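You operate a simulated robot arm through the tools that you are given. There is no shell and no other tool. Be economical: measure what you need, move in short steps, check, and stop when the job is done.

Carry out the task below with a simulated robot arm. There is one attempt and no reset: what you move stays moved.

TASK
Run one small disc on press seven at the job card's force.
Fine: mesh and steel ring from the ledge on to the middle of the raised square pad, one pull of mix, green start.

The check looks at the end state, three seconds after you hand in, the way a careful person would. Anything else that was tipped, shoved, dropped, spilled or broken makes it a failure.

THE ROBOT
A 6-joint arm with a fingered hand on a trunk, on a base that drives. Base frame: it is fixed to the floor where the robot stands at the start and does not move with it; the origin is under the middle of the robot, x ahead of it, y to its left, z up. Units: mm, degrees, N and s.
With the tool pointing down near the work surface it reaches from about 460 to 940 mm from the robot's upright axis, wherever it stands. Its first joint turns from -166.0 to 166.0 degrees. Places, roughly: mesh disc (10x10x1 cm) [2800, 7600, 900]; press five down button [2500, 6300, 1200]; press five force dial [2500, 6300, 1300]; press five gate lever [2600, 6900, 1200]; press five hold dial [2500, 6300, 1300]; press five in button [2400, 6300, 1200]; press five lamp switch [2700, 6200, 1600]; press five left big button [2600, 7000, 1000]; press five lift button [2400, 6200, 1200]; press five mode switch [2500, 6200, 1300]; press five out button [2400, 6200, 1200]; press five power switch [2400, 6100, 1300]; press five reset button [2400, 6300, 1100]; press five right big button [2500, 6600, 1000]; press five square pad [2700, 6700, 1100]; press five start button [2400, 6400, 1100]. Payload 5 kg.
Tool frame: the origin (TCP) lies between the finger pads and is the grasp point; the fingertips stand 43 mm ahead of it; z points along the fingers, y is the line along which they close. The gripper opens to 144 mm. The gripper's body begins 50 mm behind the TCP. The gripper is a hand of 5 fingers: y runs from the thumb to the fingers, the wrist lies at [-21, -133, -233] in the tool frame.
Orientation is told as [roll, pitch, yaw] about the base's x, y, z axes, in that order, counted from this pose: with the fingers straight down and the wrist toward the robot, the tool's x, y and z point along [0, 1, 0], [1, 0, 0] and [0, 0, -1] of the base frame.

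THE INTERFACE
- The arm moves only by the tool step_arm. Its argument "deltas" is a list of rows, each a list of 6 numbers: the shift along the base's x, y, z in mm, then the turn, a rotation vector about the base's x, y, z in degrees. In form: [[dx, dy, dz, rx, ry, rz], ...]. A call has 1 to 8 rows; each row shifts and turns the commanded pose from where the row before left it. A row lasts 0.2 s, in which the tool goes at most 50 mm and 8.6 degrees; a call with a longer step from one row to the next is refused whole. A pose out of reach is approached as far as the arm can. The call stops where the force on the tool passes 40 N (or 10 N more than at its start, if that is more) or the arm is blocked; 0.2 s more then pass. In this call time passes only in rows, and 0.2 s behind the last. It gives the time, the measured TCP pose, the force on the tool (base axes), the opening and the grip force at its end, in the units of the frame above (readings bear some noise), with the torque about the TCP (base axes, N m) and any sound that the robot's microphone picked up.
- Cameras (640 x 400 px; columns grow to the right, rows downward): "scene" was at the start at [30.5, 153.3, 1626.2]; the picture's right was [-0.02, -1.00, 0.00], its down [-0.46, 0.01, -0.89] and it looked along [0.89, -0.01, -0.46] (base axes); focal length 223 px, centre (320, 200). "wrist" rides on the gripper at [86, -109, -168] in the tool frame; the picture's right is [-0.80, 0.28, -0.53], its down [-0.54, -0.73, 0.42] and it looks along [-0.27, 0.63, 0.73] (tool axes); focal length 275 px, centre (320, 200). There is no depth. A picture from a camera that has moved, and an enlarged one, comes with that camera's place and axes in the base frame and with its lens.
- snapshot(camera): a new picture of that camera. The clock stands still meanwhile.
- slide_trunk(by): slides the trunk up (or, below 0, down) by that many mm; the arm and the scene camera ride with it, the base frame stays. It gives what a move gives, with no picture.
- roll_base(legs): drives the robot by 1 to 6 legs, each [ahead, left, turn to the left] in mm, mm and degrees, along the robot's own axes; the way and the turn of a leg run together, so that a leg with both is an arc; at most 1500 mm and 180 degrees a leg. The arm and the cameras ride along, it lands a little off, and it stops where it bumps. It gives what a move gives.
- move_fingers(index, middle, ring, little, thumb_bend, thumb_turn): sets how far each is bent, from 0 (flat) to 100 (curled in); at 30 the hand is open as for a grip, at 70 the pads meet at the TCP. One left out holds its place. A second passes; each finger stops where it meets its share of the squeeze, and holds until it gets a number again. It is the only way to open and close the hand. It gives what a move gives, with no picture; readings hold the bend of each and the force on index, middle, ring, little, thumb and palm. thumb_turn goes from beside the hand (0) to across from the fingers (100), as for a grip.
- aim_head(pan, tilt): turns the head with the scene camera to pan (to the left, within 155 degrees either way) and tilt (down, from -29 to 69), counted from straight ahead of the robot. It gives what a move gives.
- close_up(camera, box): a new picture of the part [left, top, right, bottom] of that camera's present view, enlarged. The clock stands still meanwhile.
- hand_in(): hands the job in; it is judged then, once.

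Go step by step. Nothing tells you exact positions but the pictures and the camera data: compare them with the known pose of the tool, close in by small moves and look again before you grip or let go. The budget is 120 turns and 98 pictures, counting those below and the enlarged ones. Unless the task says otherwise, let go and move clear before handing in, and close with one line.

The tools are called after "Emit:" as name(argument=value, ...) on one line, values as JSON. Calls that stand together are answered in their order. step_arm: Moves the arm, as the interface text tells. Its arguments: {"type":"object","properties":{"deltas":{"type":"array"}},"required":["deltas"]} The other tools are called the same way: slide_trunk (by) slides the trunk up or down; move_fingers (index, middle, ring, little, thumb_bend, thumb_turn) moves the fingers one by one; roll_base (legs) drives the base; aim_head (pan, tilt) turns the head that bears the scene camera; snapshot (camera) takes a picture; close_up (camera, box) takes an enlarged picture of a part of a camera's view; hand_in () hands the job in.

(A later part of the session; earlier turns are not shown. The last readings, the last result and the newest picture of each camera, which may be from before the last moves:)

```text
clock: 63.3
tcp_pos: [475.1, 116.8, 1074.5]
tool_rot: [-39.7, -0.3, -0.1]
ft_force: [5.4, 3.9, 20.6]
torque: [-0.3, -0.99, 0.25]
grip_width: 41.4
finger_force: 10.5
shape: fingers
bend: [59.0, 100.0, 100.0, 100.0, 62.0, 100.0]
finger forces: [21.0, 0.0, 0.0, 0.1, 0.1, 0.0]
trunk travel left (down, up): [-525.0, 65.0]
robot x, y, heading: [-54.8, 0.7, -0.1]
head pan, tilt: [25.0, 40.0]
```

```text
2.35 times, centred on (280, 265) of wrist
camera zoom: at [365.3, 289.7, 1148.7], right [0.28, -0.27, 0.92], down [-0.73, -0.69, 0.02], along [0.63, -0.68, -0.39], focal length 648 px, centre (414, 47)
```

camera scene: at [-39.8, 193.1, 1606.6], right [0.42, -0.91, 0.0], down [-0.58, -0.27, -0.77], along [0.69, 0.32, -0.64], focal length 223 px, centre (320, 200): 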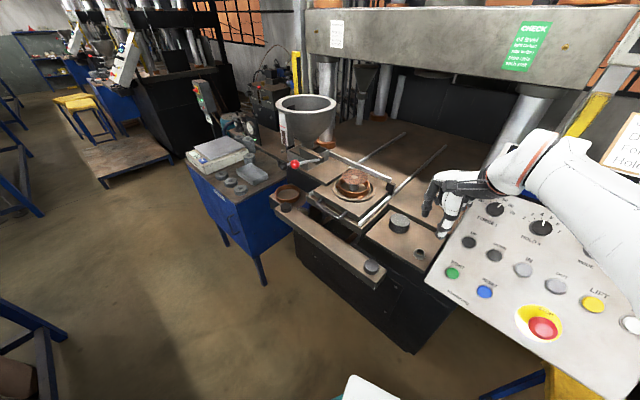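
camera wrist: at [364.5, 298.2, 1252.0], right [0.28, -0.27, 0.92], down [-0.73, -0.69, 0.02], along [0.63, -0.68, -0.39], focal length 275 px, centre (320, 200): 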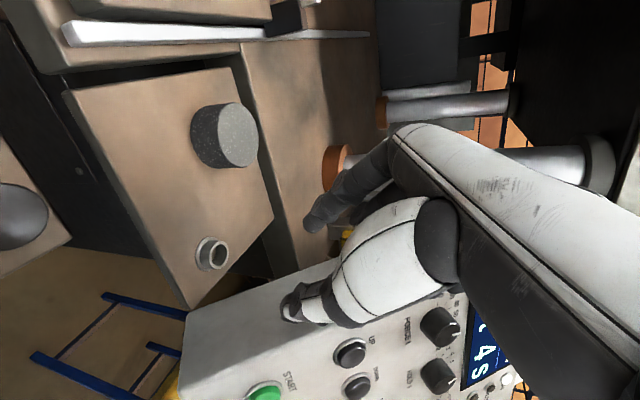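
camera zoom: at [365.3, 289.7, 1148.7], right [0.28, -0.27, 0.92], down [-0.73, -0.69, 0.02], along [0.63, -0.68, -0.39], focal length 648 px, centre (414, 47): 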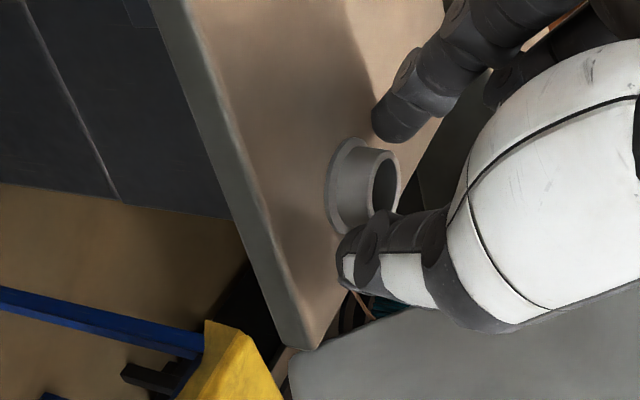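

The index tip presses on the ledge. I raise 6 mm and close again.

Emit:
step_arm(deltas=[[0, 0, 6, 0, 0, 0]])

Emit:
move_fingers(index=68, thumb_bend=68)

Emit:
close_up(camera="wrist", box=[180, 180, 380, 350])

```text
clock: 63.7
tcp_pos: [471.7, 115.1, 1076.6]
tool_rot: [-39.9, 0.2, -0.5]
ft_force: [-0.6, 0.0, 0.0]
torque: [0.01, -0.01, -0.03]
grip_width: 35.9
finger_force: 0.0
shape: fingers
bend: [62.0, 100.0, 100.0, 100.0, 62.0, 100.0]
finger forces: [0.1, 0.0, 0.1, 0.1, 0.0, 0.1]
trunk travel left (down, up): [-525.0, 65.0]
robot x, y, heading: [-53.9, 1.8, -0.1]
head pan, tilt: [25.0, 40.0]
```

```text
clock: 64.7
tcp_pos: [474.4, 116.0, 1078.8]
tool_rot: [-39.8, -0.1, -0.3]
ft_force: [0.2, 0.3, 1.5]
torque: [0.0, 0.05, -0.01]
grip_width: 19.1
finger_force: 1.5
shape: fingers
bend: [67.0, 100.0, 100.0, 100.0, 67.0, 100.0]
finger forces: [1.1, 0.0, 0.1, 0.1, 1.9, 0.0]
trunk travel left (down, up): [-525.0, 65.0]
robot x, y, heading: [-53.3, 2.8, 0.0]
head pan, tilt: [25.0, 40.0]
```

```text
2.35 times, centred on (280, 265) of wrist
camera zoom: at [365.5, 289.4, 1153.4], right [0.28, -0.27, 0.92], down [-0.73, -0.69, 0.02], along [0.62, -0.68, -0.39], focal length 648 px, centre (414, 47)
```

zoom: 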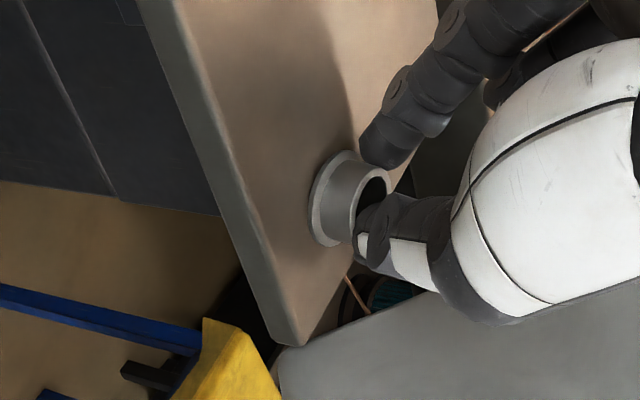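

Emit:
move_fingers(index=75, thumb_bend=75)

Emit:
step_arm(deltas=[[0, 0, 6, 0, 0, 0], [0, 0, 10, 0, 0, 0]])

Emit:
close_up(camera="wrist", box=[180, 180, 380, 350])

```text
clock: 65.7
tcp_pos: [473.9, 114.8, 1079.0]
tool_rot: [-40.0, -0.1, -0.1]
ft_force: [0.3, 0.7, 1.4]
torque: [0.0, 0.0, 0.0]
grip_width: 15.9
finger_force: 13.0
shape: fingers
bend: [72.0, 100.0, 100.0, 100.0, 69.0, 100.0]
finger forces: [11.9, 0.0, 0.0, 0.0, 13.5, 0.0]
trunk travel left (down, up): [-525.0, 65.0]
robot x, y, heading: [-55.4, 1.8, 0.3]
head pan, tilt: [25.0, 40.0]
```

```text
clock: 66.3
tcp_pos: [474.3, 116.6, 1096.6]
tool_rot: [-39.9, 0.0, -0.1]
ft_force: [-0.3, 0.3, 0.7]
torque: [-0.01, -0.02, 0.03]
grip_width: 15.7
finger_force: 13.2
shape: fingers
bend: [72.0, 100.0, 100.0, 100.0, 69.0, 100.0]
finger forces: [12.0, 0.0, 0.0, 0.0, 13.9, 0.0]
trunk travel left (down, up): [-525.0, 65.0]
robot x, y, heading: [-54.3, 1.9, 0.2]
head pan, tilt: [25.0, 40.0]
```

```text
2.35 times, centred on (280, 265) of wrist
camera zoom: at [365.5, 289.8, 1169.7], right [0.28, -0.27, 0.92], down [-0.73, -0.69, 0.02], along [0.63, -0.68, -0.39], focal length 648 px, centre (414, 47)
```

zoom: 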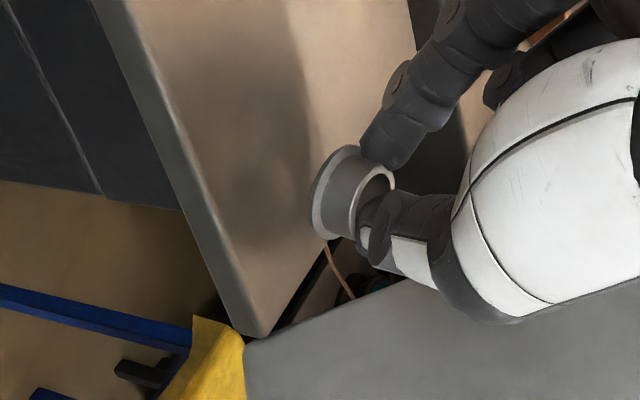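

The ring is up and firmly pinched (12–14 N). I raise it and carry it over the mesh, turning yaw to +45° so that the hand leans back toward me and stays away from the hopper.

Emit:
step_arm(deltas=[[0, 10, 38, 0, 0, 0], [0, 20, 38, 0, 0, 0], [10, 20, 38, 0, 0, 7.5], [15, 30, 38, 0, 0, 7.5], [15, 30, 10, 0, 0, 7.5], [15, 30, 0, 0, 0, 7.5], [15, 35, 0, 0, 0, 7.5], [20, 35, 0, 0, 0, 7.5]])

Emit:
step_arm(deltas=[[22, 20, 0, 0, 0, 0], [22, 20, 0, 0, 0, 0], [22, 21, 0, 0, 0, 0]])

Emit:
snapshot(camera="wrist")

Emit:
snapshot(camera="scene")

```text
refused: row 4 steps farther than a row can; nothing moved
```

```text
clock: 67.1
tcp_pos: [539.4, 179.4, 1095.9]
tool_rot: [-39.8, -0.1, -0.2]
ft_force: [0.1, -0.5, 0.4]
torque: [0.03, -0.06, 0.0]
grip_width: 15.3
finger_force: 13.4
shape: fingers
bend: [73.0, 100.0, 100.0, 100.0, 69.0, 100.0]
finger forces: [12.2, 0.0, 0.0, 0.1, 14.7, 0.0]
trunk travel left (down, up): [-525.0, 65.0]
robot x, y, heading: [-54.3, 3.4, 0.1]
head pan, tilt: [25.0, 40.0]
```

```text
27 pictures are left
camera wrist: at [430.6, 352.9, 1170.5], right [0.28, -0.27, 0.92], down [-0.73, -0.68, 0.02], along [0.62, -0.68, -0.39], focal length 275 px, centre (320, 200)
```

wrist: 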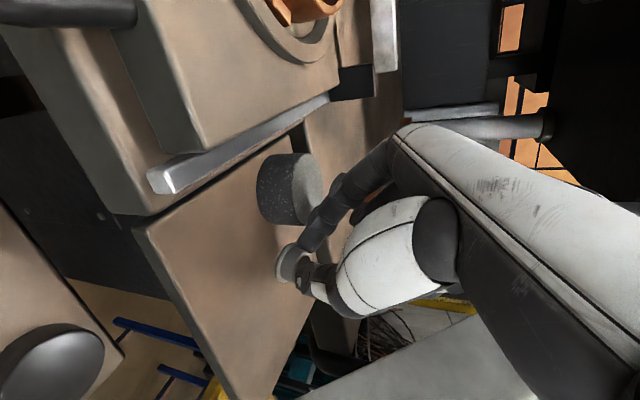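

```text
26 pictures are left
camera scene: at [-39.7, 190.7, 1606.6], right [0.42, -0.91, 0.0], down [-0.58, -0.27, -0.77], along [0.69, 0.32, -0.64], focal length 223 px, centre (320, 200)
```

scene: 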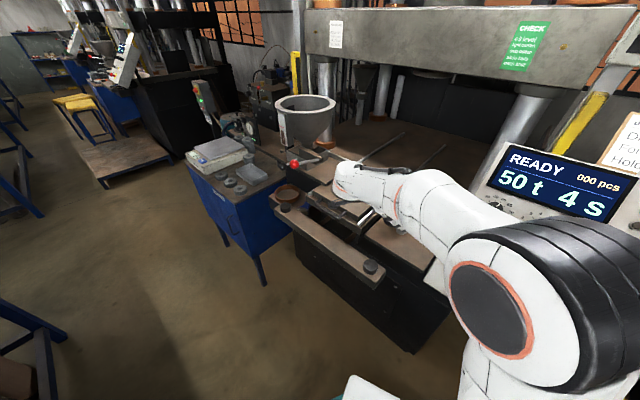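

A first move was refused, so the second ran low; nothing was touched, though it came near the puck. I now go straight up first and then across.

Emit:
step_arm(deltas=[[0, 0, 38, 0, 0, 0], [0, 0, 39, 0, 0, 0], [0, 0, 39, 0, 0, 0], [0, 0, 38, 0, 0, 0], [15, 34, 0, 0, 0, 7.5], [15, 34, 0, 0, 0, 7.5], [15, 34, 0, 0, 0, 7.5], [15, 34, 0, 0, 0, 7.5]])

Emit:
snapshot(camera="wrist")

```text
clock: 68.9
tcp_pos: [601.0, 318.2, 1247.6]
tool_rot: [-39.9, -0.1, 29.9]
ft_force: [0.3, 0.0, -0.4]
torque: [0.01, 0.02, -0.03]
grip_width: 15.4
finger_force: 12.6
shape: fingers
bend: [73.0, 100.0, 100.0, 100.0, 69.0, 100.0]
finger forces: [11.1, 0.0, 0.0, 0.0, 14.2, 0.0]
trunk travel left (down, up): [-525.0, 65.0]
robot x, y, heading: [-58.9, -1.8, -0.1]
head pan, tilt: [25.0, 40.0]
```

```text
25 pictures are left
camera wrist: at [419.0, 412.4, 1322.0], right [0.38, -0.09, 0.92], down [-0.29, -0.96, 0.02], along [0.88, -0.27, -0.39], focal length 275 px, centre (320, 200)
```

wrist: 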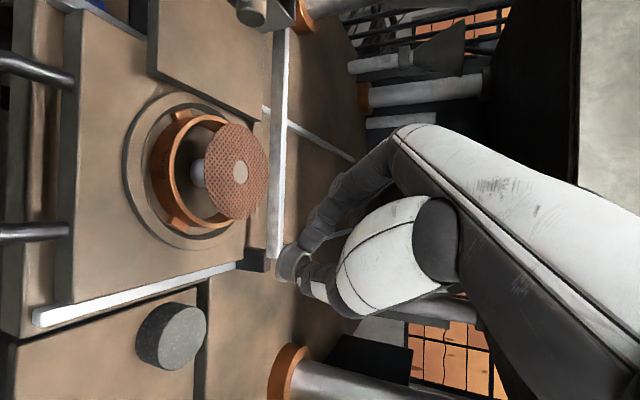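

The mesh centre reads (647.7,369.4). I move over it and lower to about 15 mm above.

Emit:
step_arm(deltas=[[15.2, 35.5, 0, 0, 0, 7.5], [15.2, 35.5, 0, 0, 0, 7.5], [0, 0, -24, 0, 0, 0], [0, 0, -22, 0, 0, 0]])

Emit:
close_up(camera="wrist", box=[180, 170, 380, 330])

Emit:
close_up(camera="scene", box=[320, 140, 400, 210])

```text
clock: 69.9
tcp_pos: [630.4, 385.1, 1202.7]
tool_rot: [-39.9, -0.1, 44.9]
ft_force: [0.1, 0.3, 1.1]
torque: [-0.01, 0.01, 0.01]
grip_width: 15.3
finger_force: 13.4
shape: fingers
bend: [73.0, 100.0, 100.0, 100.0, 69.0, 100.0]
finger forces: [11.1, 0.0, 0.1, 0.1, 14.3, 0.0]
trunk travel left (down, up): [-525.0, 65.0]
robot x, y, heading: [-55.1, 0.2, 0.0]
head pan, tilt: [25.0, 40.0]
```

```text
2.50 times, centred on (280, 250) of wrist
camera zoom: at [430.8, 430.5, 1276.6], right [0.39, 0.01, 0.92], down [-0.03, -1.0, 0.02], along [0.92, -0.04, -0.39], focal length 688 px, centre (420, 75)
```

zoom: 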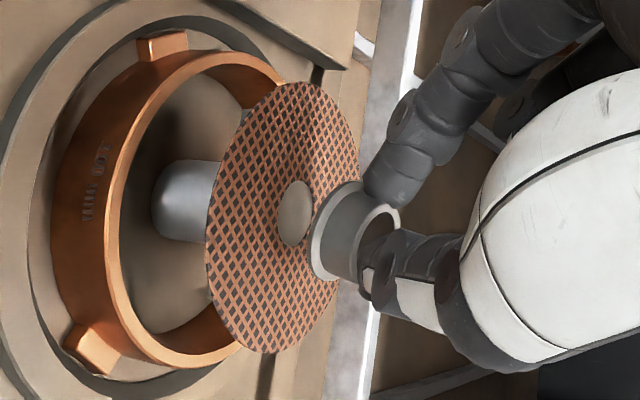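

```text
5.71 times, centred on (360, 175) of scene
camera zoom: at [-39.0, 191.1, 1606.5], right [0.42, -0.91, 0.0], down [-0.58, -0.27, -0.77], along [0.69, 0.32, -0.64], focal length 1275 px, centre (91, 343)
```

zoom: 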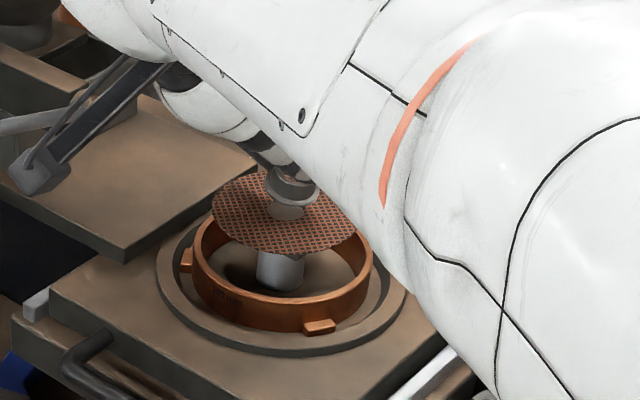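

The ring appears about 5 mm short in y and a few mm short in x. I correct by (+5,+5), lower 10 mm and check again.

Emit:
step_arm(deltas=[[5, 5, 0, 0, 0, 0], [0, 0, -10, 0, 0, 0]])

Emit:
close_up(camera="wrist", box=[180, 170, 380, 330])

Emit:
close_up(camera="scene", box=[330, 150, 380, 195])

```text
clock: 70.5
tcp_pos: [635.0, 390.4, 1193.3]
tool_rot: [-39.8, -0.2, 44.8]
ft_force: [0.4, -1.4, -0.3]
torque: [0.0, 0.03, -0.04]
grip_width: 15.3
finger_force: 11.8
shape: fingers
bend: [73.0, 100.0, 100.0, 100.0, 69.0, 100.0]
finger forces: [11.0, 0.1, 0.0, 0.0, 14.3, 0.1]
trunk travel left (down, up): [-525.0, 65.0]
robot x, y, heading: [-56.9, 0.5, -0.0]
head pan, tilt: [25.0, 40.0]
```

```text
2.50 times, centred on (280, 250) of wrist
camera zoom: at [435.7, 436.5, 1266.9], right [0.39, 0.01, 0.92], down [-0.03, -1.0, 0.02], along [0.92, -0.04, -0.39], focal length 688 px, centre (420, 75)
```

zoom: 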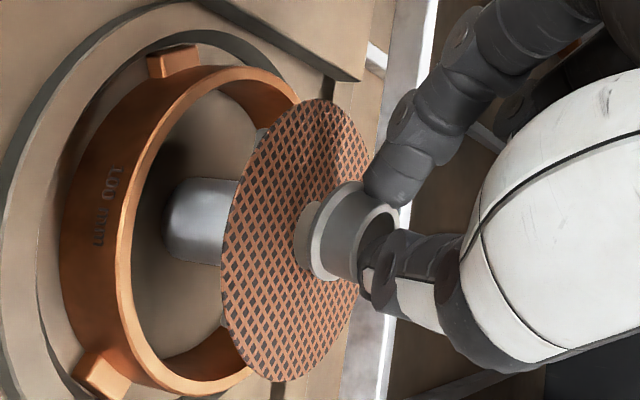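

```text
8.89 times, centred on (355, 172) of scene
camera zoom: at [-39.1, 191.1, 1606.5], right [0.42, -0.91, 0.0], down [-0.58, -0.27, -0.77], along [0.69, 0.32, -0.64], focal length 1984 px, centre (9, 444)
```

zoom: 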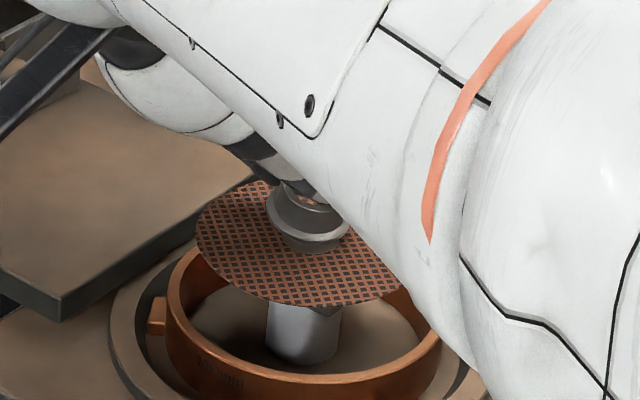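

Both views now show the ring centred within about 3 mm. I lower it to contact in small steps.

Emit:
step_arm(deltas=[[1.5, 0, -5, 0, 0, 0], [0, 0, -2.5, 0, 0, 0]])

Emit:
close_up(camera="wrist", box=[180, 170, 380, 330])

```text
clock: 71.1
tcp_pos: [636.5, 391.7, 1188.3]
tool_rot: [-39.8, -0.1, 44.8]
ft_force: [-0.2, 0.6, 3.4]
torque: [-0.05, 0.04, -0.01]
grip_width: 15.4
finger_force: 13.2
shape: fingers
bend: [73.0, 100.0, 100.0, 100.0, 69.0, 100.0]
finger forces: [11.6, 0.1, 0.0, 0.0, 13.9, 0.1]
trunk travel left (down, up): [-525.0, 65.0]
robot x, y, heading: [-54.9, 1.1, -0.1]
head pan, tilt: [25.0, 40.0]
```

```text
2.50 times, centred on (280, 250) of wrist
camera zoom: at [436.7, 436.2, 1260.4], right [0.39, 0.01, 0.92], down [-0.03, -1.0, 0.02], along [0.92, -0.04, -0.39], focal length 688 px, centre (420, 75)
```

zoom: 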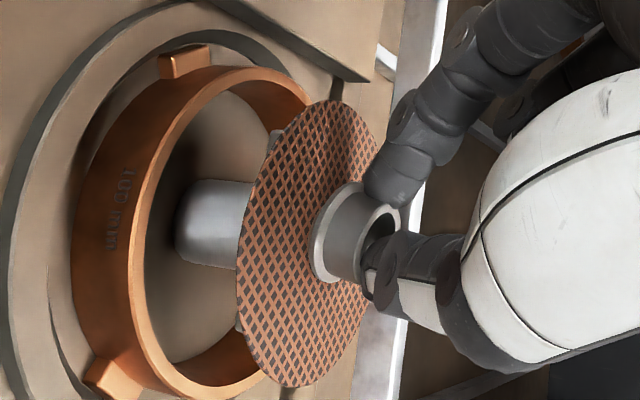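

The mesh hole is exactly covered by the flange and there is light contact. I release gently.

Emit:
move_fingers(index=66, thumb_bend=64)

Emit:
move_fingers(index=54, thumb_bend=54)

Emit:
close_up(camera="wrist", box=[180, 170, 380, 330])

```text
clock: 72.1
tcp_pos: [636.0, 390.1, 1185.9]
tool_rot: [-40.0, -0.1, 44.8]
ft_force: [-0.8, 0.5, 5.3]
torque: [-0.1, -0.03, 0.0]
grip_width: 23.2
finger_force: 3.0
shape: fingers
bend: [66.0, 100.0, 100.0, 100.0, 65.0, 100.0]
finger forces: [0.0, 0.0, 0.0, 0.0, 5.2, 0.0]
trunk travel left (down, up): [-525.0, 65.0]
robot x, y, heading: [-57.6, -0.9, -0.1]
head pan, tilt: [25.0, 40.0]
```

```text
clock: 73.1
tcp_pos: [637.1, 389.3, 1185.1]
tool_rot: [-39.8, -0.2, 44.8]
ft_force: [1.6, 1.4, 7.0]
torque: [-0.27, -0.01, 0.09]
grip_width: 61.2
finger_force: 3.1
shape: fingers
bend: [54.0, 100.0, 100.0, 100.0, 55.0, 100.0]
finger forces: [0.0, 0.1, 0.0, 0.1, 6.4, 0.0]
trunk travel left (down, up): [-525.0, 65.0]
robot x, y, heading: [-57.0, 2.1, -0.0]
head pan, tilt: [25.0, 40.0]
```

```text
2.50 times, centred on (280, 250) of wrist
camera zoom: at [436.6, 435.9, 1259.9], right [0.39, 0.01, 0.92], down [-0.03, -1.0, 0.02], along [0.92, -0.04, -0.39], focal length 688 px, centre (420, 75)
```

zoom: 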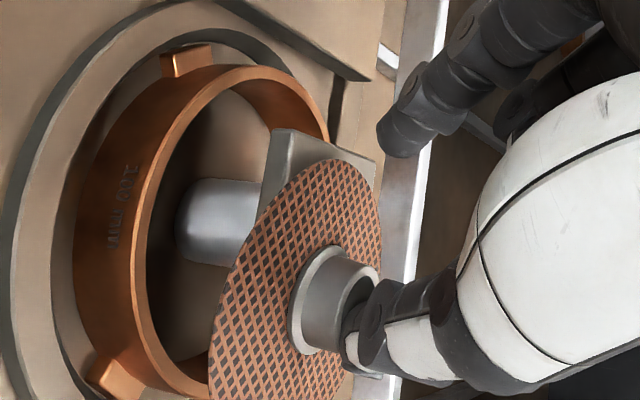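

The thumb tip was inside the tube, so opening it dragged ring and mesh about 20 mm toward the thumb. They are still together on the pad; I close the thumb and index again to draw them back, then look.

Emit:
move_fingers(thumb_bend=62, index=62)

Emit:
close_up(camera="wrist", box=[180, 170, 380, 330])

```text
clock: 74.1
tcp_pos: [637.1, 390.1, 1184.9]
tool_rot: [-40.0, -0.1, 44.8]
ft_force: [-1.4, -1.5, 3.8]
torque: [-0.23, 0.06, -0.02]
grip_width: 39.5
finger_force: 2.5
shape: fingers
bend: [62.0, 100.0, 100.0, 100.0, 60.0, 100.0]
finger forces: [0.0, 0.0, 0.0, 0.0, 5.4, 0.0]
trunk travel left (down, up): [-525.0, 65.0]
robot x, y, heading: [-55.3, -1.0, 0.2]
head pan, tilt: [25.0, 40.0]
```

```text
2.50 times, centred on (280, 250) of wrist
camera zoom: at [436.5, 435.7, 1259.8], right [0.39, 0.01, 0.92], down [-0.03, -1.0, 0.02], along [0.92, -0.04, -0.39], focal length 688 px, centre (420, 75)
```

zoom: 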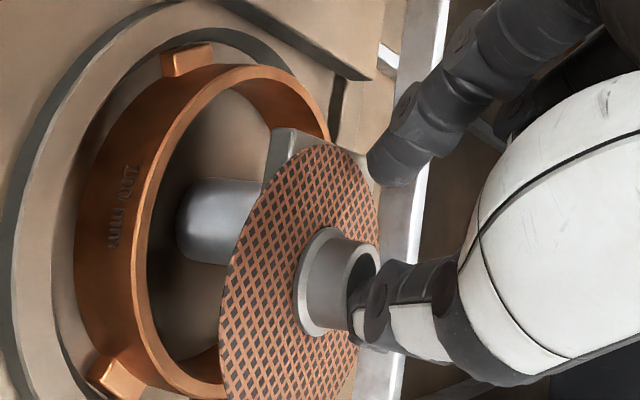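

Closing the thumb draws ring and mesh back together. I continue until the original position.

Emit:
move_fingers(thumb_bend=69)

Emit:
close_up(camera="wrist", box=[180, 170, 380, 330])

```text
clock: 75.1
tcp_pos: [636.7, 390.7, 1186.5]
tool_rot: [-39.9, -0.2, 44.7]
ft_force: [-0.7, -1.0, 3.5]
torque: [-0.09, 0.0, -0.04]
grip_width: 25.9
finger_force: 2.6
shape: fingers
bend: [62.0, 100.0, 100.0, 100.0, 68.0, 100.0]
finger forces: [0.0, 0.0, 0.1, 0.1, 4.2, 0.0]
trunk travel left (down, up): [-525.0, 65.0]
robot x, y, heading: [-52.8, -2.3, 0.1]
head pan, tilt: [25.0, 40.0]
```

```text
2.50 times, centred on (280, 250) of wrist
camera zoom: at [436.7, 435.9, 1259.8], right [0.39, 0.01, 0.92], down [-0.03, -1.0, 0.02], along [0.92, -0.04, -0.39], focal length 688 px, centre (420, 75)
```

zoom: 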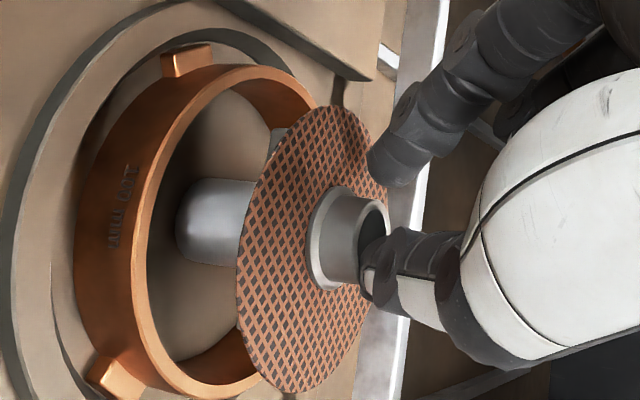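

Back within about 2–3 mm of where I placed it. The thumb is probably resting on the rim, so now I rise straight up in small steps before opening.

Emit:
step_arm(deltas=[[0, 0, 3, 0, 0, 0], [0, 0, 4, 0, 0, 0]])

Emit:
close_up(camera="wrist", box=[180, 170, 380, 330])

```text
clock: 75.7
tcp_pos: [637.4, 389.1, 1192.9]
tool_rot: [-40.0, -0.1, 44.8]
ft_force: [-1.1, 0.8, 0.0]
torque: [-0.02, 0.01, 0.01]
grip_width: 23.9
finger_force: 0.1
shape: fingers
bend: [62.0, 100.0, 100.0, 100.0, 69.0, 100.0]
finger forces: [0.0, 0.0, 0.0, 0.1, 0.0, 0.0]
trunk travel left (down, up): [-525.0, 65.0]
robot x, y, heading: [-55.1, 0.3, -0.2]
head pan, tilt: [25.0, 40.0]
```

```text
2.50 times, centred on (280, 250) of wrist
camera zoom: at [436.7, 436.2, 1266.8], right [0.39, 0.01, 0.92], down [-0.03, -1.0, 0.02], along [0.92, -0.04, -0.39], focal length 688 px, centre (420, 75)
```

zoom: 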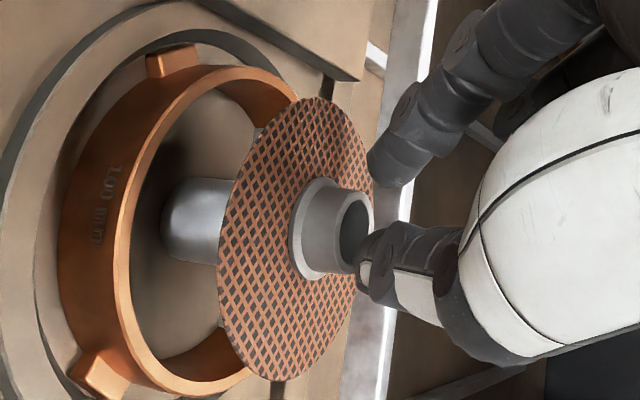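

The ring is released and centred on the mesh. I rise clear and check placement from the scene camera, along with the gate lever.

Emit:
step_arm(deltas=[[0, 0, 20, 0, 0, 0], [0, 0, 40, 0, 0, 0], [-30, -20, 30, 0, 0, 0], [-30, -35, 10, 0, 0, 0], [-20, -40, 0, 0, 0, 0], [-20, -40, 0, 0, 0, 0], [-20, -40, 0, 0, 0, 0], [0, -40, 0, 0, 0, 0]])

Emit:
close_up(camera="scene", box=[270, 120, 400, 220])

```text
clock: 77.5
tcp_pos: [517.8, 174.9, 1294.1]
tool_rot: [-39.9, -0.1, 44.8]
ft_force: [-0.5, 0.1, 0.0]
torque: [-0.01, -0.04, -0.01]
grip_width: 23.5
finger_force: 0.0
shape: fingers
bend: [62.0, 100.0, 100.0, 100.0, 69.0, 100.0]
finger forces: [0.0, 0.0, 0.0, 0.0, 0.1, 0.1]
trunk travel left (down, up): [-525.0, 65.0]
robot x, y, heading: [-57.9, 0.2, -0.1]
head pan, tilt: [25.0, 40.0]
```

```text
4.00 times, centred on (335, 170) of scene
camera zoom: at [-39.6, 190.5, 1606.5], right [0.42, -0.91, 0.0], down [-0.58, -0.27, -0.77], along [0.69, 0.32, -0.64], focal length 893 px, centre (260, 320)
```

zoom: 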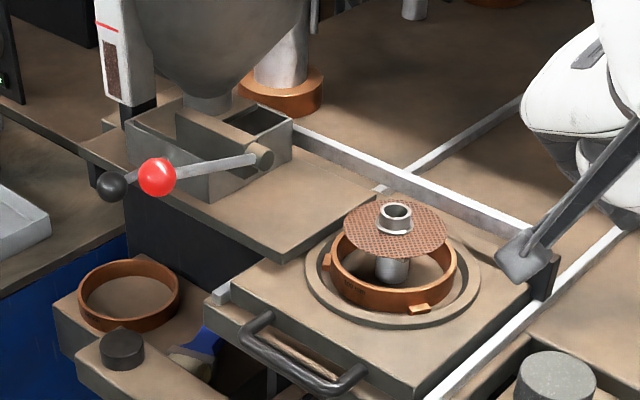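

Mesh and ring sit centred on the pad. The gate lever's red ball is at about (508,540,1221) and its pivot at (628,496,1189). I bring the hand upright over the ball with the pinch axis across the rod.

Emit:
step_arm(deltas=[[-1, 45, 8, 5.66, 5.66, 0], [-1, 45, 8, 5.66, 5.66, 0], [-1, 45, 8, 5.66, 5.66, 0], [-1, 45, 8, 5.66, 5.66, 0], [-1, 45, 8, 5.66, 5.66, 0], [-1, 45, 6, 0, 0, 8.4], [-1, 45, 5, 0, 0, 8.4], [-2, 45, 0, 0, 0, 8.4]])

Emit:
move_fingers(index=50, middle=50, thumb_bend=50)

Emit:
snapshot(camera="wrist")

Emit:
close_up(camera="scene", box=[240, 80, 400, 220])

```text
clock: 79.3
tcp_pos: [499.0, 530.7, 1338.9]
tool_rot: [0.2, 0.1, 70.0]
ft_force: [-0.6, -0.3, 0.7]
torque: [0.03, -0.07, -0.02]
grip_width: 23.3
finger_force: 0.1
shape: fingers
bend: [62.0, 100.0, 100.0, 100.0, 69.0, 100.0]
finger forces: [0.1, 0.0, 0.0, 0.0, 0.0, 0.1]
out of reach, approached as far as the arm can: row 8
trunk travel left (down, up): [-525.0, 65.0]
robot x, y, heading: [-54.3, 0.7, 0.0]
head pan, tilt: [25.0, 40.0]
```

```text
clock: 80.3
tcp_pos: [499.8, 530.4, 1339.9]
tool_rot: [0.2, 0.1, 70.0]
ft_force: [0.8, -0.1, -0.1]
torque: [0.01, -0.01, -0.02]
grip_width: 77.6
finger_force: 0.0
shape: fingers
bend: [50.0, 50.0, 100.0, 100.0, 50.0, 100.0]
finger forces: [0.1, 0.0, 0.0, 0.0, 0.0, 0.1]
trunk travel left (down, up): [-525.0, 65.0]
robot x, y, heading: [-52.4, 3.8, -0.1]
head pan, tilt: [25.0, 40.0]
```

```text
14 pictures are left
camera wrist: at [382.1, 457.4, 1508.6], right [0.85, -0.01, 0.53], down [0.26, -0.87, -0.42], along [0.46, 0.5, -0.73], focal length 275 px, centre (320, 200)
```

wrist: 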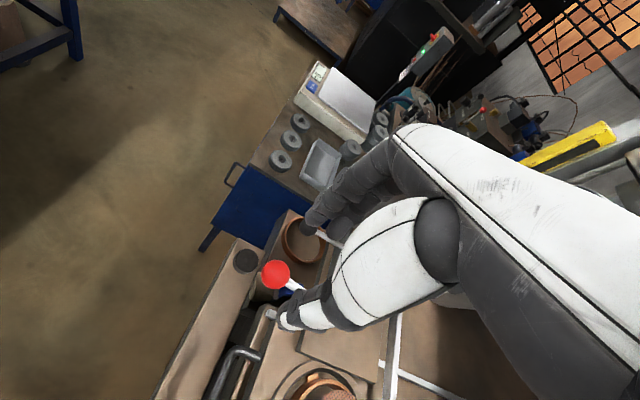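

```text
2.86 times, centred on (320, 150) of scene
camera zoom: at [-39.2, 191.0, 1606.5], right [0.42, -0.91, 0.0], down [-0.58, -0.27, -0.77], along [0.69, 0.32, -0.64], focal length 638 px, centre (320, 343)
```

zoom: 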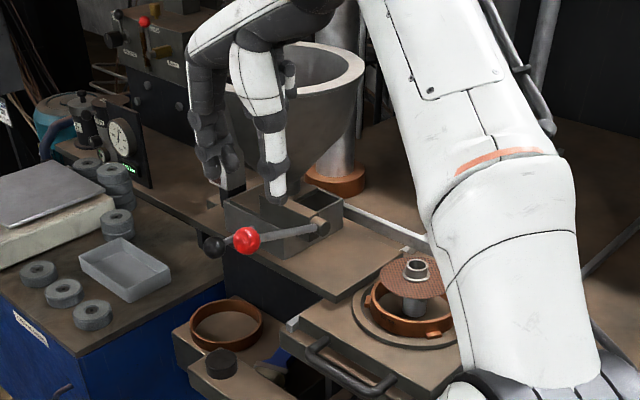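

The ball is at about (502,537.5,1226). I descend around it and close thumb and index on it.

Emit:
step_arm(deltas=[[2.5, 7, -38, 0, 0, 0], [0, 0, -38, 0, 0, 0]])

Emit:
move_fingers(index=68, thumb_bend=68)

Emit:
close_up(camera="wrist", box=[220, 190, 380, 330])

```text
clock: 80.9
tcp_pos: [501.9, 537.1, 1262.7]
tool_rot: [0.1, 0.0, 70.0]
ft_force: [0.3, -0.9, 0.1]
torque: [-0.01, 0.01, 0.01]
grip_width: 77.7
finger_force: 0.1
shape: fingers
bend: [50.0, 50.0, 100.0, 100.0, 50.0, 100.0]
finger forces: [0.0, 0.0, 0.0, 0.0, 0.1, 0.0]
trunk travel left (down, up): [-525.0, 65.0]
robot x, y, heading: [-55.6, 0.3, -0.1]
head pan, tilt: [25.0, 40.0]
```

```text
clock: 81.9
tcp_pos: [502.5, 535.7, 1262.5]
tool_rot: [0.3, 0.1, 70.0]
ft_force: [0.0, 1.5, -0.8]
torque: [0.03, 0.04, -0.03]
grip_width: 32.5
finger_force: 5.4
shape: fingers
bend: [63.0, 50.0, 100.0, 100.0, 64.0, 100.0]
finger forces: [6.1, 0.1, 0.1, 0.0, 5.6, 0.0]
trunk travel left (down, up): [-525.0, 65.0]
robot x, y, heading: [-55.1, 4.9, -0.1]
head pan, tilt: [25.0, 40.0]
```

```text
2.86 times, centred on (300, 260) of wrist
camera zoom: at [384.9, 463.5, 1431.7], right [0.85, -0.01, 0.53], down [0.26, -0.87, -0.42], along [0.46, 0.5, -0.73], focal length 786 px, centre (377, 29)
```

zoom: 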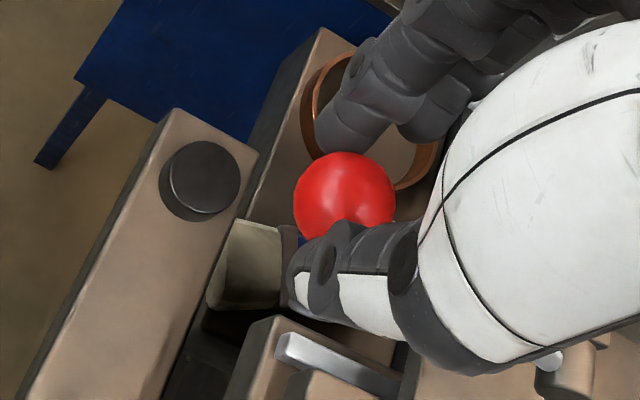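

The ball is held. I try pulling it down a little along its arc and watch the force.

Emit:
step_arm(deltas=[[-2, 0.7, -10, 0, 0, 0], [-2, 0.6, -10, 0, 0, 0]])

```text
clock: 82.5
tcp_pos: [499.4, 538.6, 1243.6]
tool_rot: [0.1, 0.2, 70.0]
ft_force: [0.9, -1.5, 0.9]
torque: [-0.1, 0.0, -0.01]
grip_width: 32.3
finger_force: 6.6
shape: fingers
bend: [63.0, 50.0, 100.0, 100.0, 64.0, 100.0]
finger forces: [5.2, 0.0, 0.0, 0.0, 7.5, 0.0]
trunk travel left (down, up): [-525.0, 65.0]
robot x, y, heading: [-58.8, 1.9, 0.2]
head pan, tilt: [25.0, 40.0]
```

Emit:
step_arm(deltas=[[-1, 0.3, -17, 0, 0, 0], [1.2, -0.4, -19, 0, 0, 0], [3.5, -1.2, -17, 0, 0, 0]])

Emit:
close_up(camera="scene", box=[250, 90, 360, 200])

```text
clock: 83.3
tcp_pos: [503.6, 536.1, 1189.6]
tool_rot: [0.1, 0.0, 70.0]
ft_force: [-0.4, -0.5, 2.7]
torque: [-0.09, 0.01, -0.04]
grip_width: 32.0
finger_force: 6.4
shape: fingers
bend: [63.0, 50.0, 100.0, 100.0, 64.0, 100.0]
finger forces: [5.9, 0.1, 0.0, 0.0, 7.0, 0.0]
trunk travel left (down, up): [-525.0, 65.0]
robot x, y, heading: [-55.0, 0.8, 0.1]
head pan, tilt: [25.0, 40.0]
```

```text
3.64 times, centred on (305, 145) of scene
camera zoom: at [-39.6, 190.8, 1606.5], right [0.42, -0.91, 0.0], down [-0.58, -0.27, -0.77], along [0.69, 0.32, -0.64], focal length 812 px, centre (374, 400)
```

zoom: 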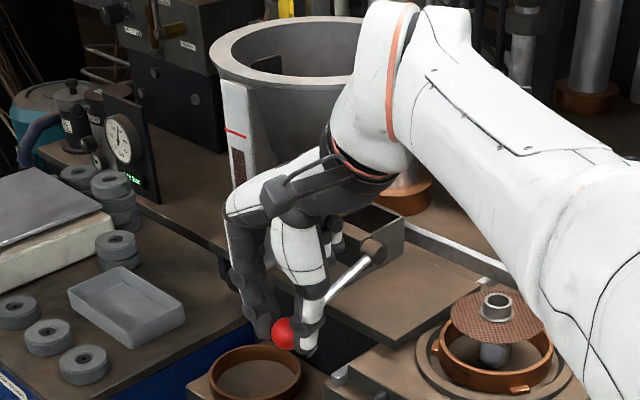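

The lever follows with light resistance. I continue down the arc.

Emit:
step_arm(deltas=[[5.5, -1.8, -16, 0, 0, 0], [6.5, -2.1, -14.5, 0, 0, 0], [7.5, -2.4, -13, 0, 0, 0]])

```text
clock: 84.1
tcp_pos: [522.1, 532.6, 1147.7]
tool_rot: [0.0, -0.1, 70.1]
ft_force: [-3.0, 4.8, 6.5]
torque: [-0.23, -0.47, 0.22]
grip_width: 16.4
finger_force: 7.4
shape: fingers
bend: [68.0, 50.0, 100.0, 100.0, 67.0, 100.0]
finger forces: [0.3, 0.1, 13.7, 0.0, 1.7, 0.1]
trunk travel left (down, up): [-525.0, 65.0]
robot x, y, heading: [-56.3, 3.6, 0.0]
head pan, tilt: [25.0, 40.0]
```

The grip slipped off the ball and the ring finger touches something; I look.

Emit:
close_up(camera="scene", box=[250, 90, 360, 200])

Emit:
close_up(camera="wrist", box=[200, 170, 400, 360])

```text
3.64 times, centred on (305, 145) of scene
camera zoom: at [-40.5, 191.2, 1606.6], right [0.42, -0.91, 0.0], down [-0.58, -0.27, -0.77], along [0.69, 0.32, -0.64], focal length 812 px, centre (374, 400)
```

zoom: 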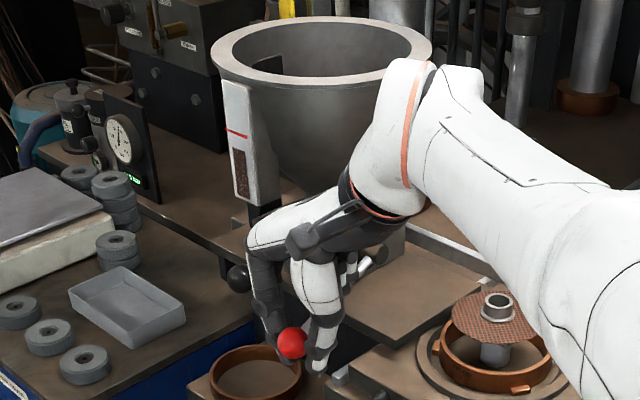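

```text
2.11 times, centred on (300, 265) of wrist
camera zoom: at [404.0, 459.3, 1316.5], right [0.85, -0.01, 0.53], down [0.26, -0.87, -0.42], along [0.47, 0.5, -0.73], focal length 580 px, centre (362, 63)
```

zoom: 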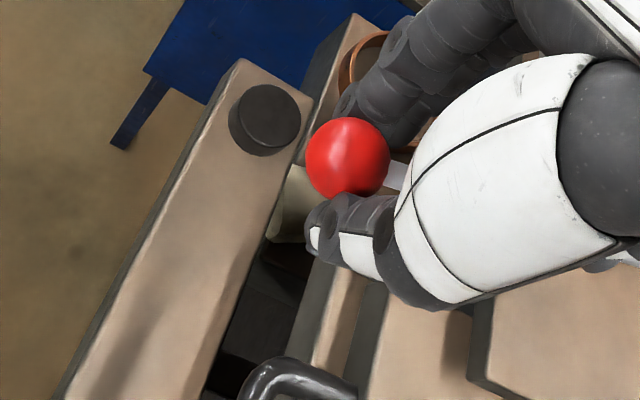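

The ball seems to sit at about -24° (a 40° stroke), with the curled ring finger bearing on the rod. I push down 6 mm more to see whether this is the stop.

Emit:
step_arm(deltas=[[0, 0, -3, 0, 0, 0], [0, 0, -3, 0, 0, 0]])

```text
clock: 84.7
tcp_pos: [523.2, 533.7, 1145.5]
tool_rot: [-0.2, -0.3, 70.0]
ft_force: [0.6, 10.1, 25.1]
torque: [-0.58, -1.06, 0.61]
grip_width: 17.0
finger_force: 17.4
shape: fingers
bend: [68.0, 50.0, 100.0, 100.0, 67.0, 100.0]
finger forces: [0.1, 0.1, 31.4, 0.1, 3.0, 0.0]
trunk travel left (down, up): [-525.0, 65.0]
robot x, y, heading: [-58.0, 2.7, -0.1]
head pan, tilt: [25.0, 40.0]
```

That is a hard stop, so the pull is complete. I bring the lever back up along the arc.

Emit:
step_arm(deltas=[[0, 0, 5, 0, 0, 0], [-7.5, 2.4, 13, 0, 0, 0], [-6.5, 2.1, 14.5, 0, 0, 0], [-5.5, 1.8, 16, 0, 0, 0], [-3.5, 1.2, 17, 0, 0, 0], [-1.2, 0.4, 15, 0, 0, 0]])

Emit:
close_up(camera="scene", box=[250, 90, 400, 210])

```text
clock: 86.1
tcp_pos: [498.8, 539.7, 1221.2]
tool_rot: [0.2, 0.2, 70.0]
ft_force: [-1.1, -1.6, -0.1]
torque: [0.02, 0.0, 0.0]
grip_width: 15.7
finger_force: 0.9
shape: fingers
bend: [68.0, 50.0, 100.0, 100.0, 67.0, 100.0]
finger forces: [0.1, 0.0, 0.1, 0.0, 1.5, 0.1]
trunk travel left (down, up): [-525.0, 65.0]
robot x, y, heading: [-57.5, -0.4, -0.2]
head pan, tilt: [25.0, 40.0]
```

```text
3.33 times, centred on (325, 150) of scene
camera zoom: at [-39.4, 190.8, 1606.4], right [0.42, -0.91, 0.0], down [-0.58, -0.27, -0.77], along [0.69, 0.32, -0.64], focal length 744 px, centre (303, 367)
```

zoom: 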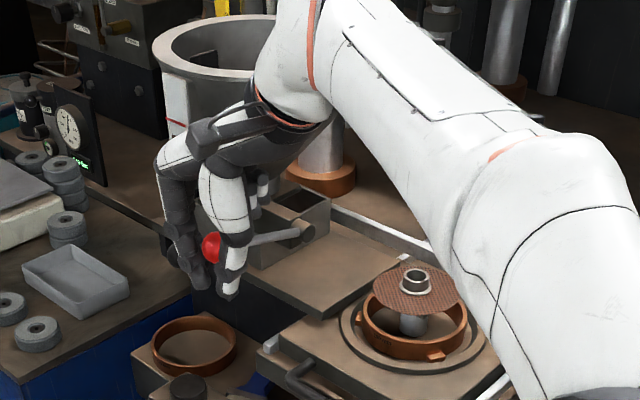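

The lever is back at its rest position. I open, lift clear of the ball, and retreat from the hopper.

Emit:
move_fingers(index=46, middle=46, thumb_bend=46)

Emit:
step_arm(deltas=[[0, 0, 30, 0, 0, 0], [0, 0, 40, 0, 0, 0], [0, 0, 45, 0, 0, 0], [-10, -46, 5, 0, 0, 0], [-10, -46, 5, 0, 0, 0], [-10, -46, 0, 0, 0, 0], [-10, -46, 0, 0, 0, 0], [-10, -46, 0, 0, 0, 0]])

Emit:
snapshot(camera="scene")

```text
clock: 87.1
tcp_pos: [497.3, 540.8, 1220.7]
tool_rot: [0.2, 0.1, 69.9]
ft_force: [0.0, -0.6, 0.2]
torque: [0.0, -0.02, -0.04]
grip_width: 92.3
finger_force: 0.2
shape: fingers
bend: [46.0, 46.0, 100.0, 100.0, 46.0, 100.0]
finger forces: [0.0, 0.0, 0.0, 0.1, 0.1, 0.1]
trunk travel left (down, up): [-525.0, 65.0]
robot x, y, heading: [-53.5, -0.7, 0.0]
head pan, tilt: [25.0, 40.0]
```

```text
clock: 88.9
tcp_pos: [445.2, 309.1, 1349.0]
tool_rot: [0.1, 0.1, 69.9]
ft_force: [-0.4, -1.4, 0.5]
torque: [-0.01, 0.01, 0.03]
grip_width: 92.4
finger_force: 0.1
shape: fingers
bend: [46.0, 46.0, 100.0, 100.0, 46.0, 99.0]
finger forces: [0.0, 0.1, 0.1, 0.0, 0.1, 0.1]
trunk travel left (down, up): [-525.0, 65.0]
robot x, y, heading: [-56.9, -2.2, -0.0]
head pan, tilt: [25.0, 40.0]
```

```text
7 pictures are left
camera scene: at [-39.8, 190.3, 1606.6], right [0.42, -0.91, 0.0], down [-0.58, -0.27, -0.77], along [0.69, 0.32, -0.64], focal length 223 px, centre (320, 200)
```

scene: 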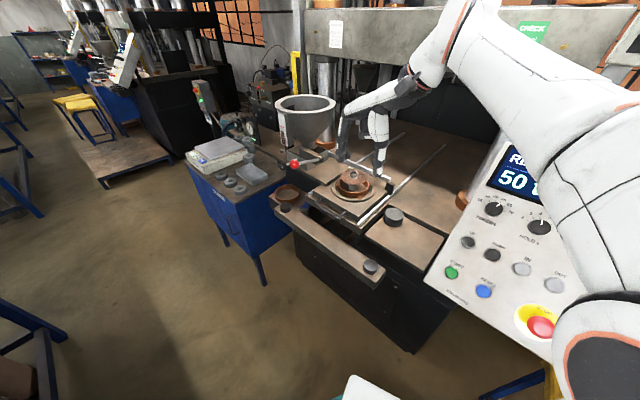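

Emit:
close_up(camera="scene", box=[280, 130, 400, 215])

```text
4.71 times, centred on (340, 172) of scene
camera zoom: at [-39.8, 190.3, 1606.6], right [0.42, -0.91, 0.0], down [-0.58, -0.27, -0.77], along [0.69, 0.32, -0.64], focal length 1050 px, centre (226, 329)
```

zoom: 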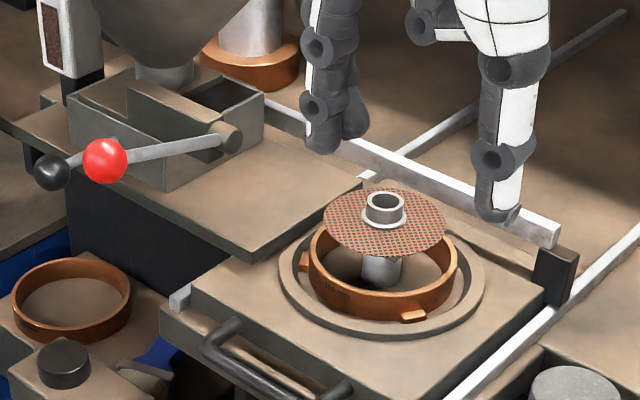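

Everything looks right, and the box under the hopper has been fed. Now the green START: I back the base up 200 mm for reach, then form a closed thumb–index tip as a poker.

Emit:
roll_base(legs=[[-200, 0, 0]])

Emit:
move_fingers(index=71, middle=100, ring=100, little=100, thumb_bend=71)

Emit:
step_arm(deltas=[[7, -16, 0, 0, 0, -8.57], [7, -16, 0, 0, 0, -8.57], [7, -16, 0, 0, 0, -8.57], [7, -16, 0, 0, 0, -8.57], [7, -16, 0, 0, 0, -8.57], [7, -16, 0, 0, 0, -8.57], [7, -16, 0, 0, 0, -8.57], [7, -16, 0, 0, 0, -8.57]])

```text
clock: 90.5
tcp_pos: [244.2, 307.8, 1348.4]
tool_rot: [0.1, 0.0, 69.8]
ft_force: [0.2, -0.4, -0.2]
torque: [0.0, -0.02, -0.03]
grip_width: 92.8
finger_force: 0.1
shape: fingers
bend: [46.0, 46.0, 100.0, 100.0, 46.0, 99.0]
finger forces: [0.1, 0.0, 0.0, 0.1, 0.1, 0.0]
trunk travel left (down, up): [-525.0, 65.0]
robot x, y, heading: [-259.0, 4.3, -0.1]
head pan, tilt: [25.0, 40.0]
```

```text
clock: 91.5
tcp_pos: [244.1, 308.6, 1347.6]
tool_rot: [0.1, 0.1, 69.9]
ft_force: [0.6, 0.9, -0.4]
torque: [0.02, 0.04, 0.0]
grip_width: 4.3
finger_force: 0.1
shape: fingers
bend: [71.0, 99.0, 100.0, 100.0, 71.0, 100.0]
finger forces: [0.0, 0.0, 0.0, 0.0, 0.0, 0.1]
trunk travel left (down, up): [-525.0, 65.0]
robot x, y, heading: [-258.1, -1.0, -0.2]
head pan, tilt: [25.0, 40.0]
```

```text
clock: 93.3
tcp_pos: [300.2, 181.1, 1348.4]
tool_rot: [0.1, 0.0, 1.1]
ft_force: [-0.1, 0.1, 0.0]
torque: [0.0, 0.01, 0.0]
grip_width: 4.2
finger_force: 0.0
shape: fingers
bend: [71.0, 100.0, 100.0, 100.0, 71.0, 100.0]
finger forces: [0.0, 0.1, 0.0, 0.0, 0.0, 0.1]
trunk travel left (down, up): [-525.0, 65.0]
robot x, y, heading: [-259.0, -0.8, 0.0]
head pan, tilt: [25.0, 40.0]
```

Emit:
step_arm(deltas=[[8, -20, 0, 0, -8.5, 0], [8, -20, 0, 0, -8.5, 0], [5, -20, -20, 0, -8.5, 0], [0, -20, -25, 0, -8.5, 0], [0, -20, -30, 0, -8.5, 0], [0, -20, -35, 0, 0, -8.05], [-5, -20, -40, 0, 0, -8.05]])

Emit:
snapshot(camera="wrist")

```text
clock: 94.9
tcp_pos: [316.3, 44.1, 1207.4]
tool_rot: [-0.8, -42.4, -14.6]
ft_force: [0.3, -0.2, 0.0]
torque: [-0.02, 0.07, 0.0]
grip_width: 4.3
finger_force: 0.1
shape: fingers
bend: [71.0, 100.0, 100.0, 100.0, 71.0, 100.0]
finger forces: [0.0, 0.0, 0.0, 0.1, 0.0, 0.1]
out of reach, approached as far as the arm can: row 5
trunk travel left (down, up): [-525.0, 65.0]
robot x, y, heading: [-258.5, 1.0, -0.5]
head pan, tilt: [25.0, 40.0]
```

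```text
5 pictures are left
camera wrist: at [151.0, 178.2, 1257.9], right [-0.35, -0.72, 0.59], down [-0.38, -0.47, -0.8], along [0.85, -0.51, -0.11], focal length 275 px, centre (320, 200)
```

wrist: 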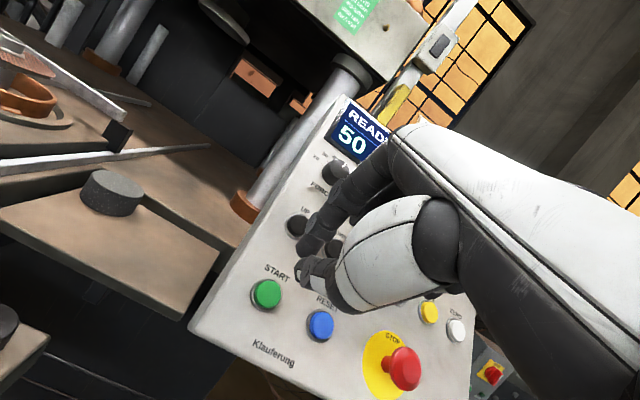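

START is at about (387,20,1106) from this view. I go to a point 35 mm short of it along the normal and check.

Emit:
step_arm(deltas=[[9, -7, -25, 0, 0, 0], [8.7, -7, -25, 0, 0, 0]])

Emit:
close_up(camera="wrist", box=[200, 180, 400, 340])

```text
clock: 95.5
tcp_pos: [334.6, 28.7, 1157.7]
tool_rot: [-1.0, -42.5, -14.5]
ft_force: [-0.5, 0.8, -0.4]
torque: [0.02, 0.01, -0.04]
grip_width: 4.3
finger_force: 0.0
shape: fingers
bend: [71.0, 100.0, 100.0, 100.0, 71.0, 100.0]
finger forces: [0.0, 0.0, 0.1, 0.0, 0.0, 0.1]
trunk travel left (down, up): [-525.0, 65.0]
robot x, y, heading: [-261.2, -2.9, -0.1]
head pan, tilt: [25.0, 40.0]
```

```text
2.50 times, centred on (300, 260) of wrist
camera zoom: at [169.6, 162.3, 1208.5], right [-0.35, -0.72, 0.6], down [-0.38, -0.47, -0.8], along [0.85, -0.51, -0.11], focal length 688 px, centre (370, 50)
```

zoom: 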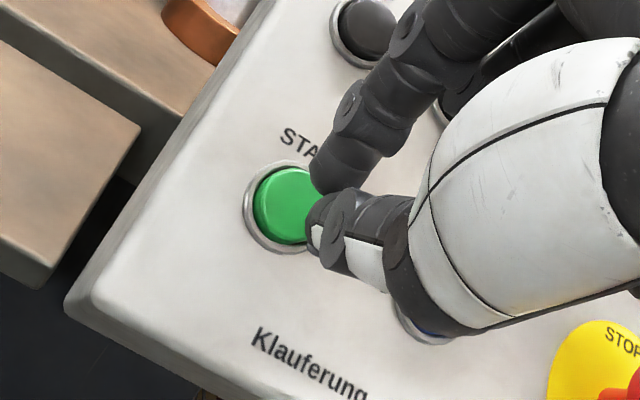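

The tip lines up with START within a few mm. I push along the normal.

Emit:
step_arm(deltas=[[11, -3.1, -4.9, 0, 0, 0], [9, -2.4, -7.6, 0, 0, 0], [2.3, -0.6, -1.9, 0, 0, 0], [2.3, -0.6, -1.9, 0, 0, 0], [2.3, -0.6, -1.9, 0, 0, 0]])

```text
clock: 96.4
tcp_pos: [354.1, 24.8, 1149.7]
tool_rot: [-0.7, -43.2, -14.4]
ft_force: [-26.5, 5.9, 18.6]
torque: [0.25, 0.67, 0.08]
grip_width: 5.1
finger_force: 16.7
shape: fingers
bend: [71.0, 100.0, 100.0, 100.0, 70.0, 100.0]
finger forces: [4.1, 0.0, 0.1, 0.0, 28.7, 0.1]
trunk travel left (down, up): [-525.0, 65.0]
robot x, y, heading: [-260.0, -1.1, 0.2]
head pan, tilt: [25.0, 40.0]
heard: click
stopped in row 4: the force on the tool passed its limit at 43 N (the readings are from after the stop); the commanded pose is now the measured one
```

A click was heard. I back off along the normal and look at the panel.

Emit:
step_arm(deltas=[[-22, 6, 19, 0, 0, 0], [-30, 8, 25, 0, 0, 0], [-20, 10, 30, 0, 0, 0], [0, 20, 30, 0, 0, 0]])

Emit:
snapshot(camera="wrist")

```text
clock: 97.4
tcp_pos: [284.6, 66.4, 1252.0]
tool_rot: [-0.8, -42.8, -14.5]
ft_force: [-0.8, 0.2, 0.4]
torque: [-0.03, 0.01, -0.01]
grip_width: 4.4
finger_force: 0.0
shape: fingers
bend: [71.0, 100.0, 100.0, 100.0, 71.0, 100.0]
finger forces: [0.1, 0.0, 0.1, 0.0, 0.0, 0.0]
trunk travel left (down, up): [-525.0, 65.0]
robot x, y, heading: [-261.3, 0.1, 0.0]
head pan, tilt: [25.0, 40.0]
```

```text
3 pictures are left
camera wrist: at [118.6, 200.1, 1300.5], right [-0.35, -0.72, 0.59], down [-0.38, -0.47, -0.8], along [0.85, -0.51, -0.11], focal length 275 px, centre (320, 200)
```

wrist: 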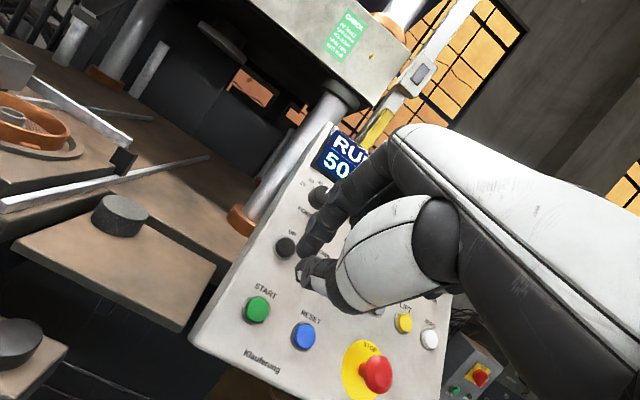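

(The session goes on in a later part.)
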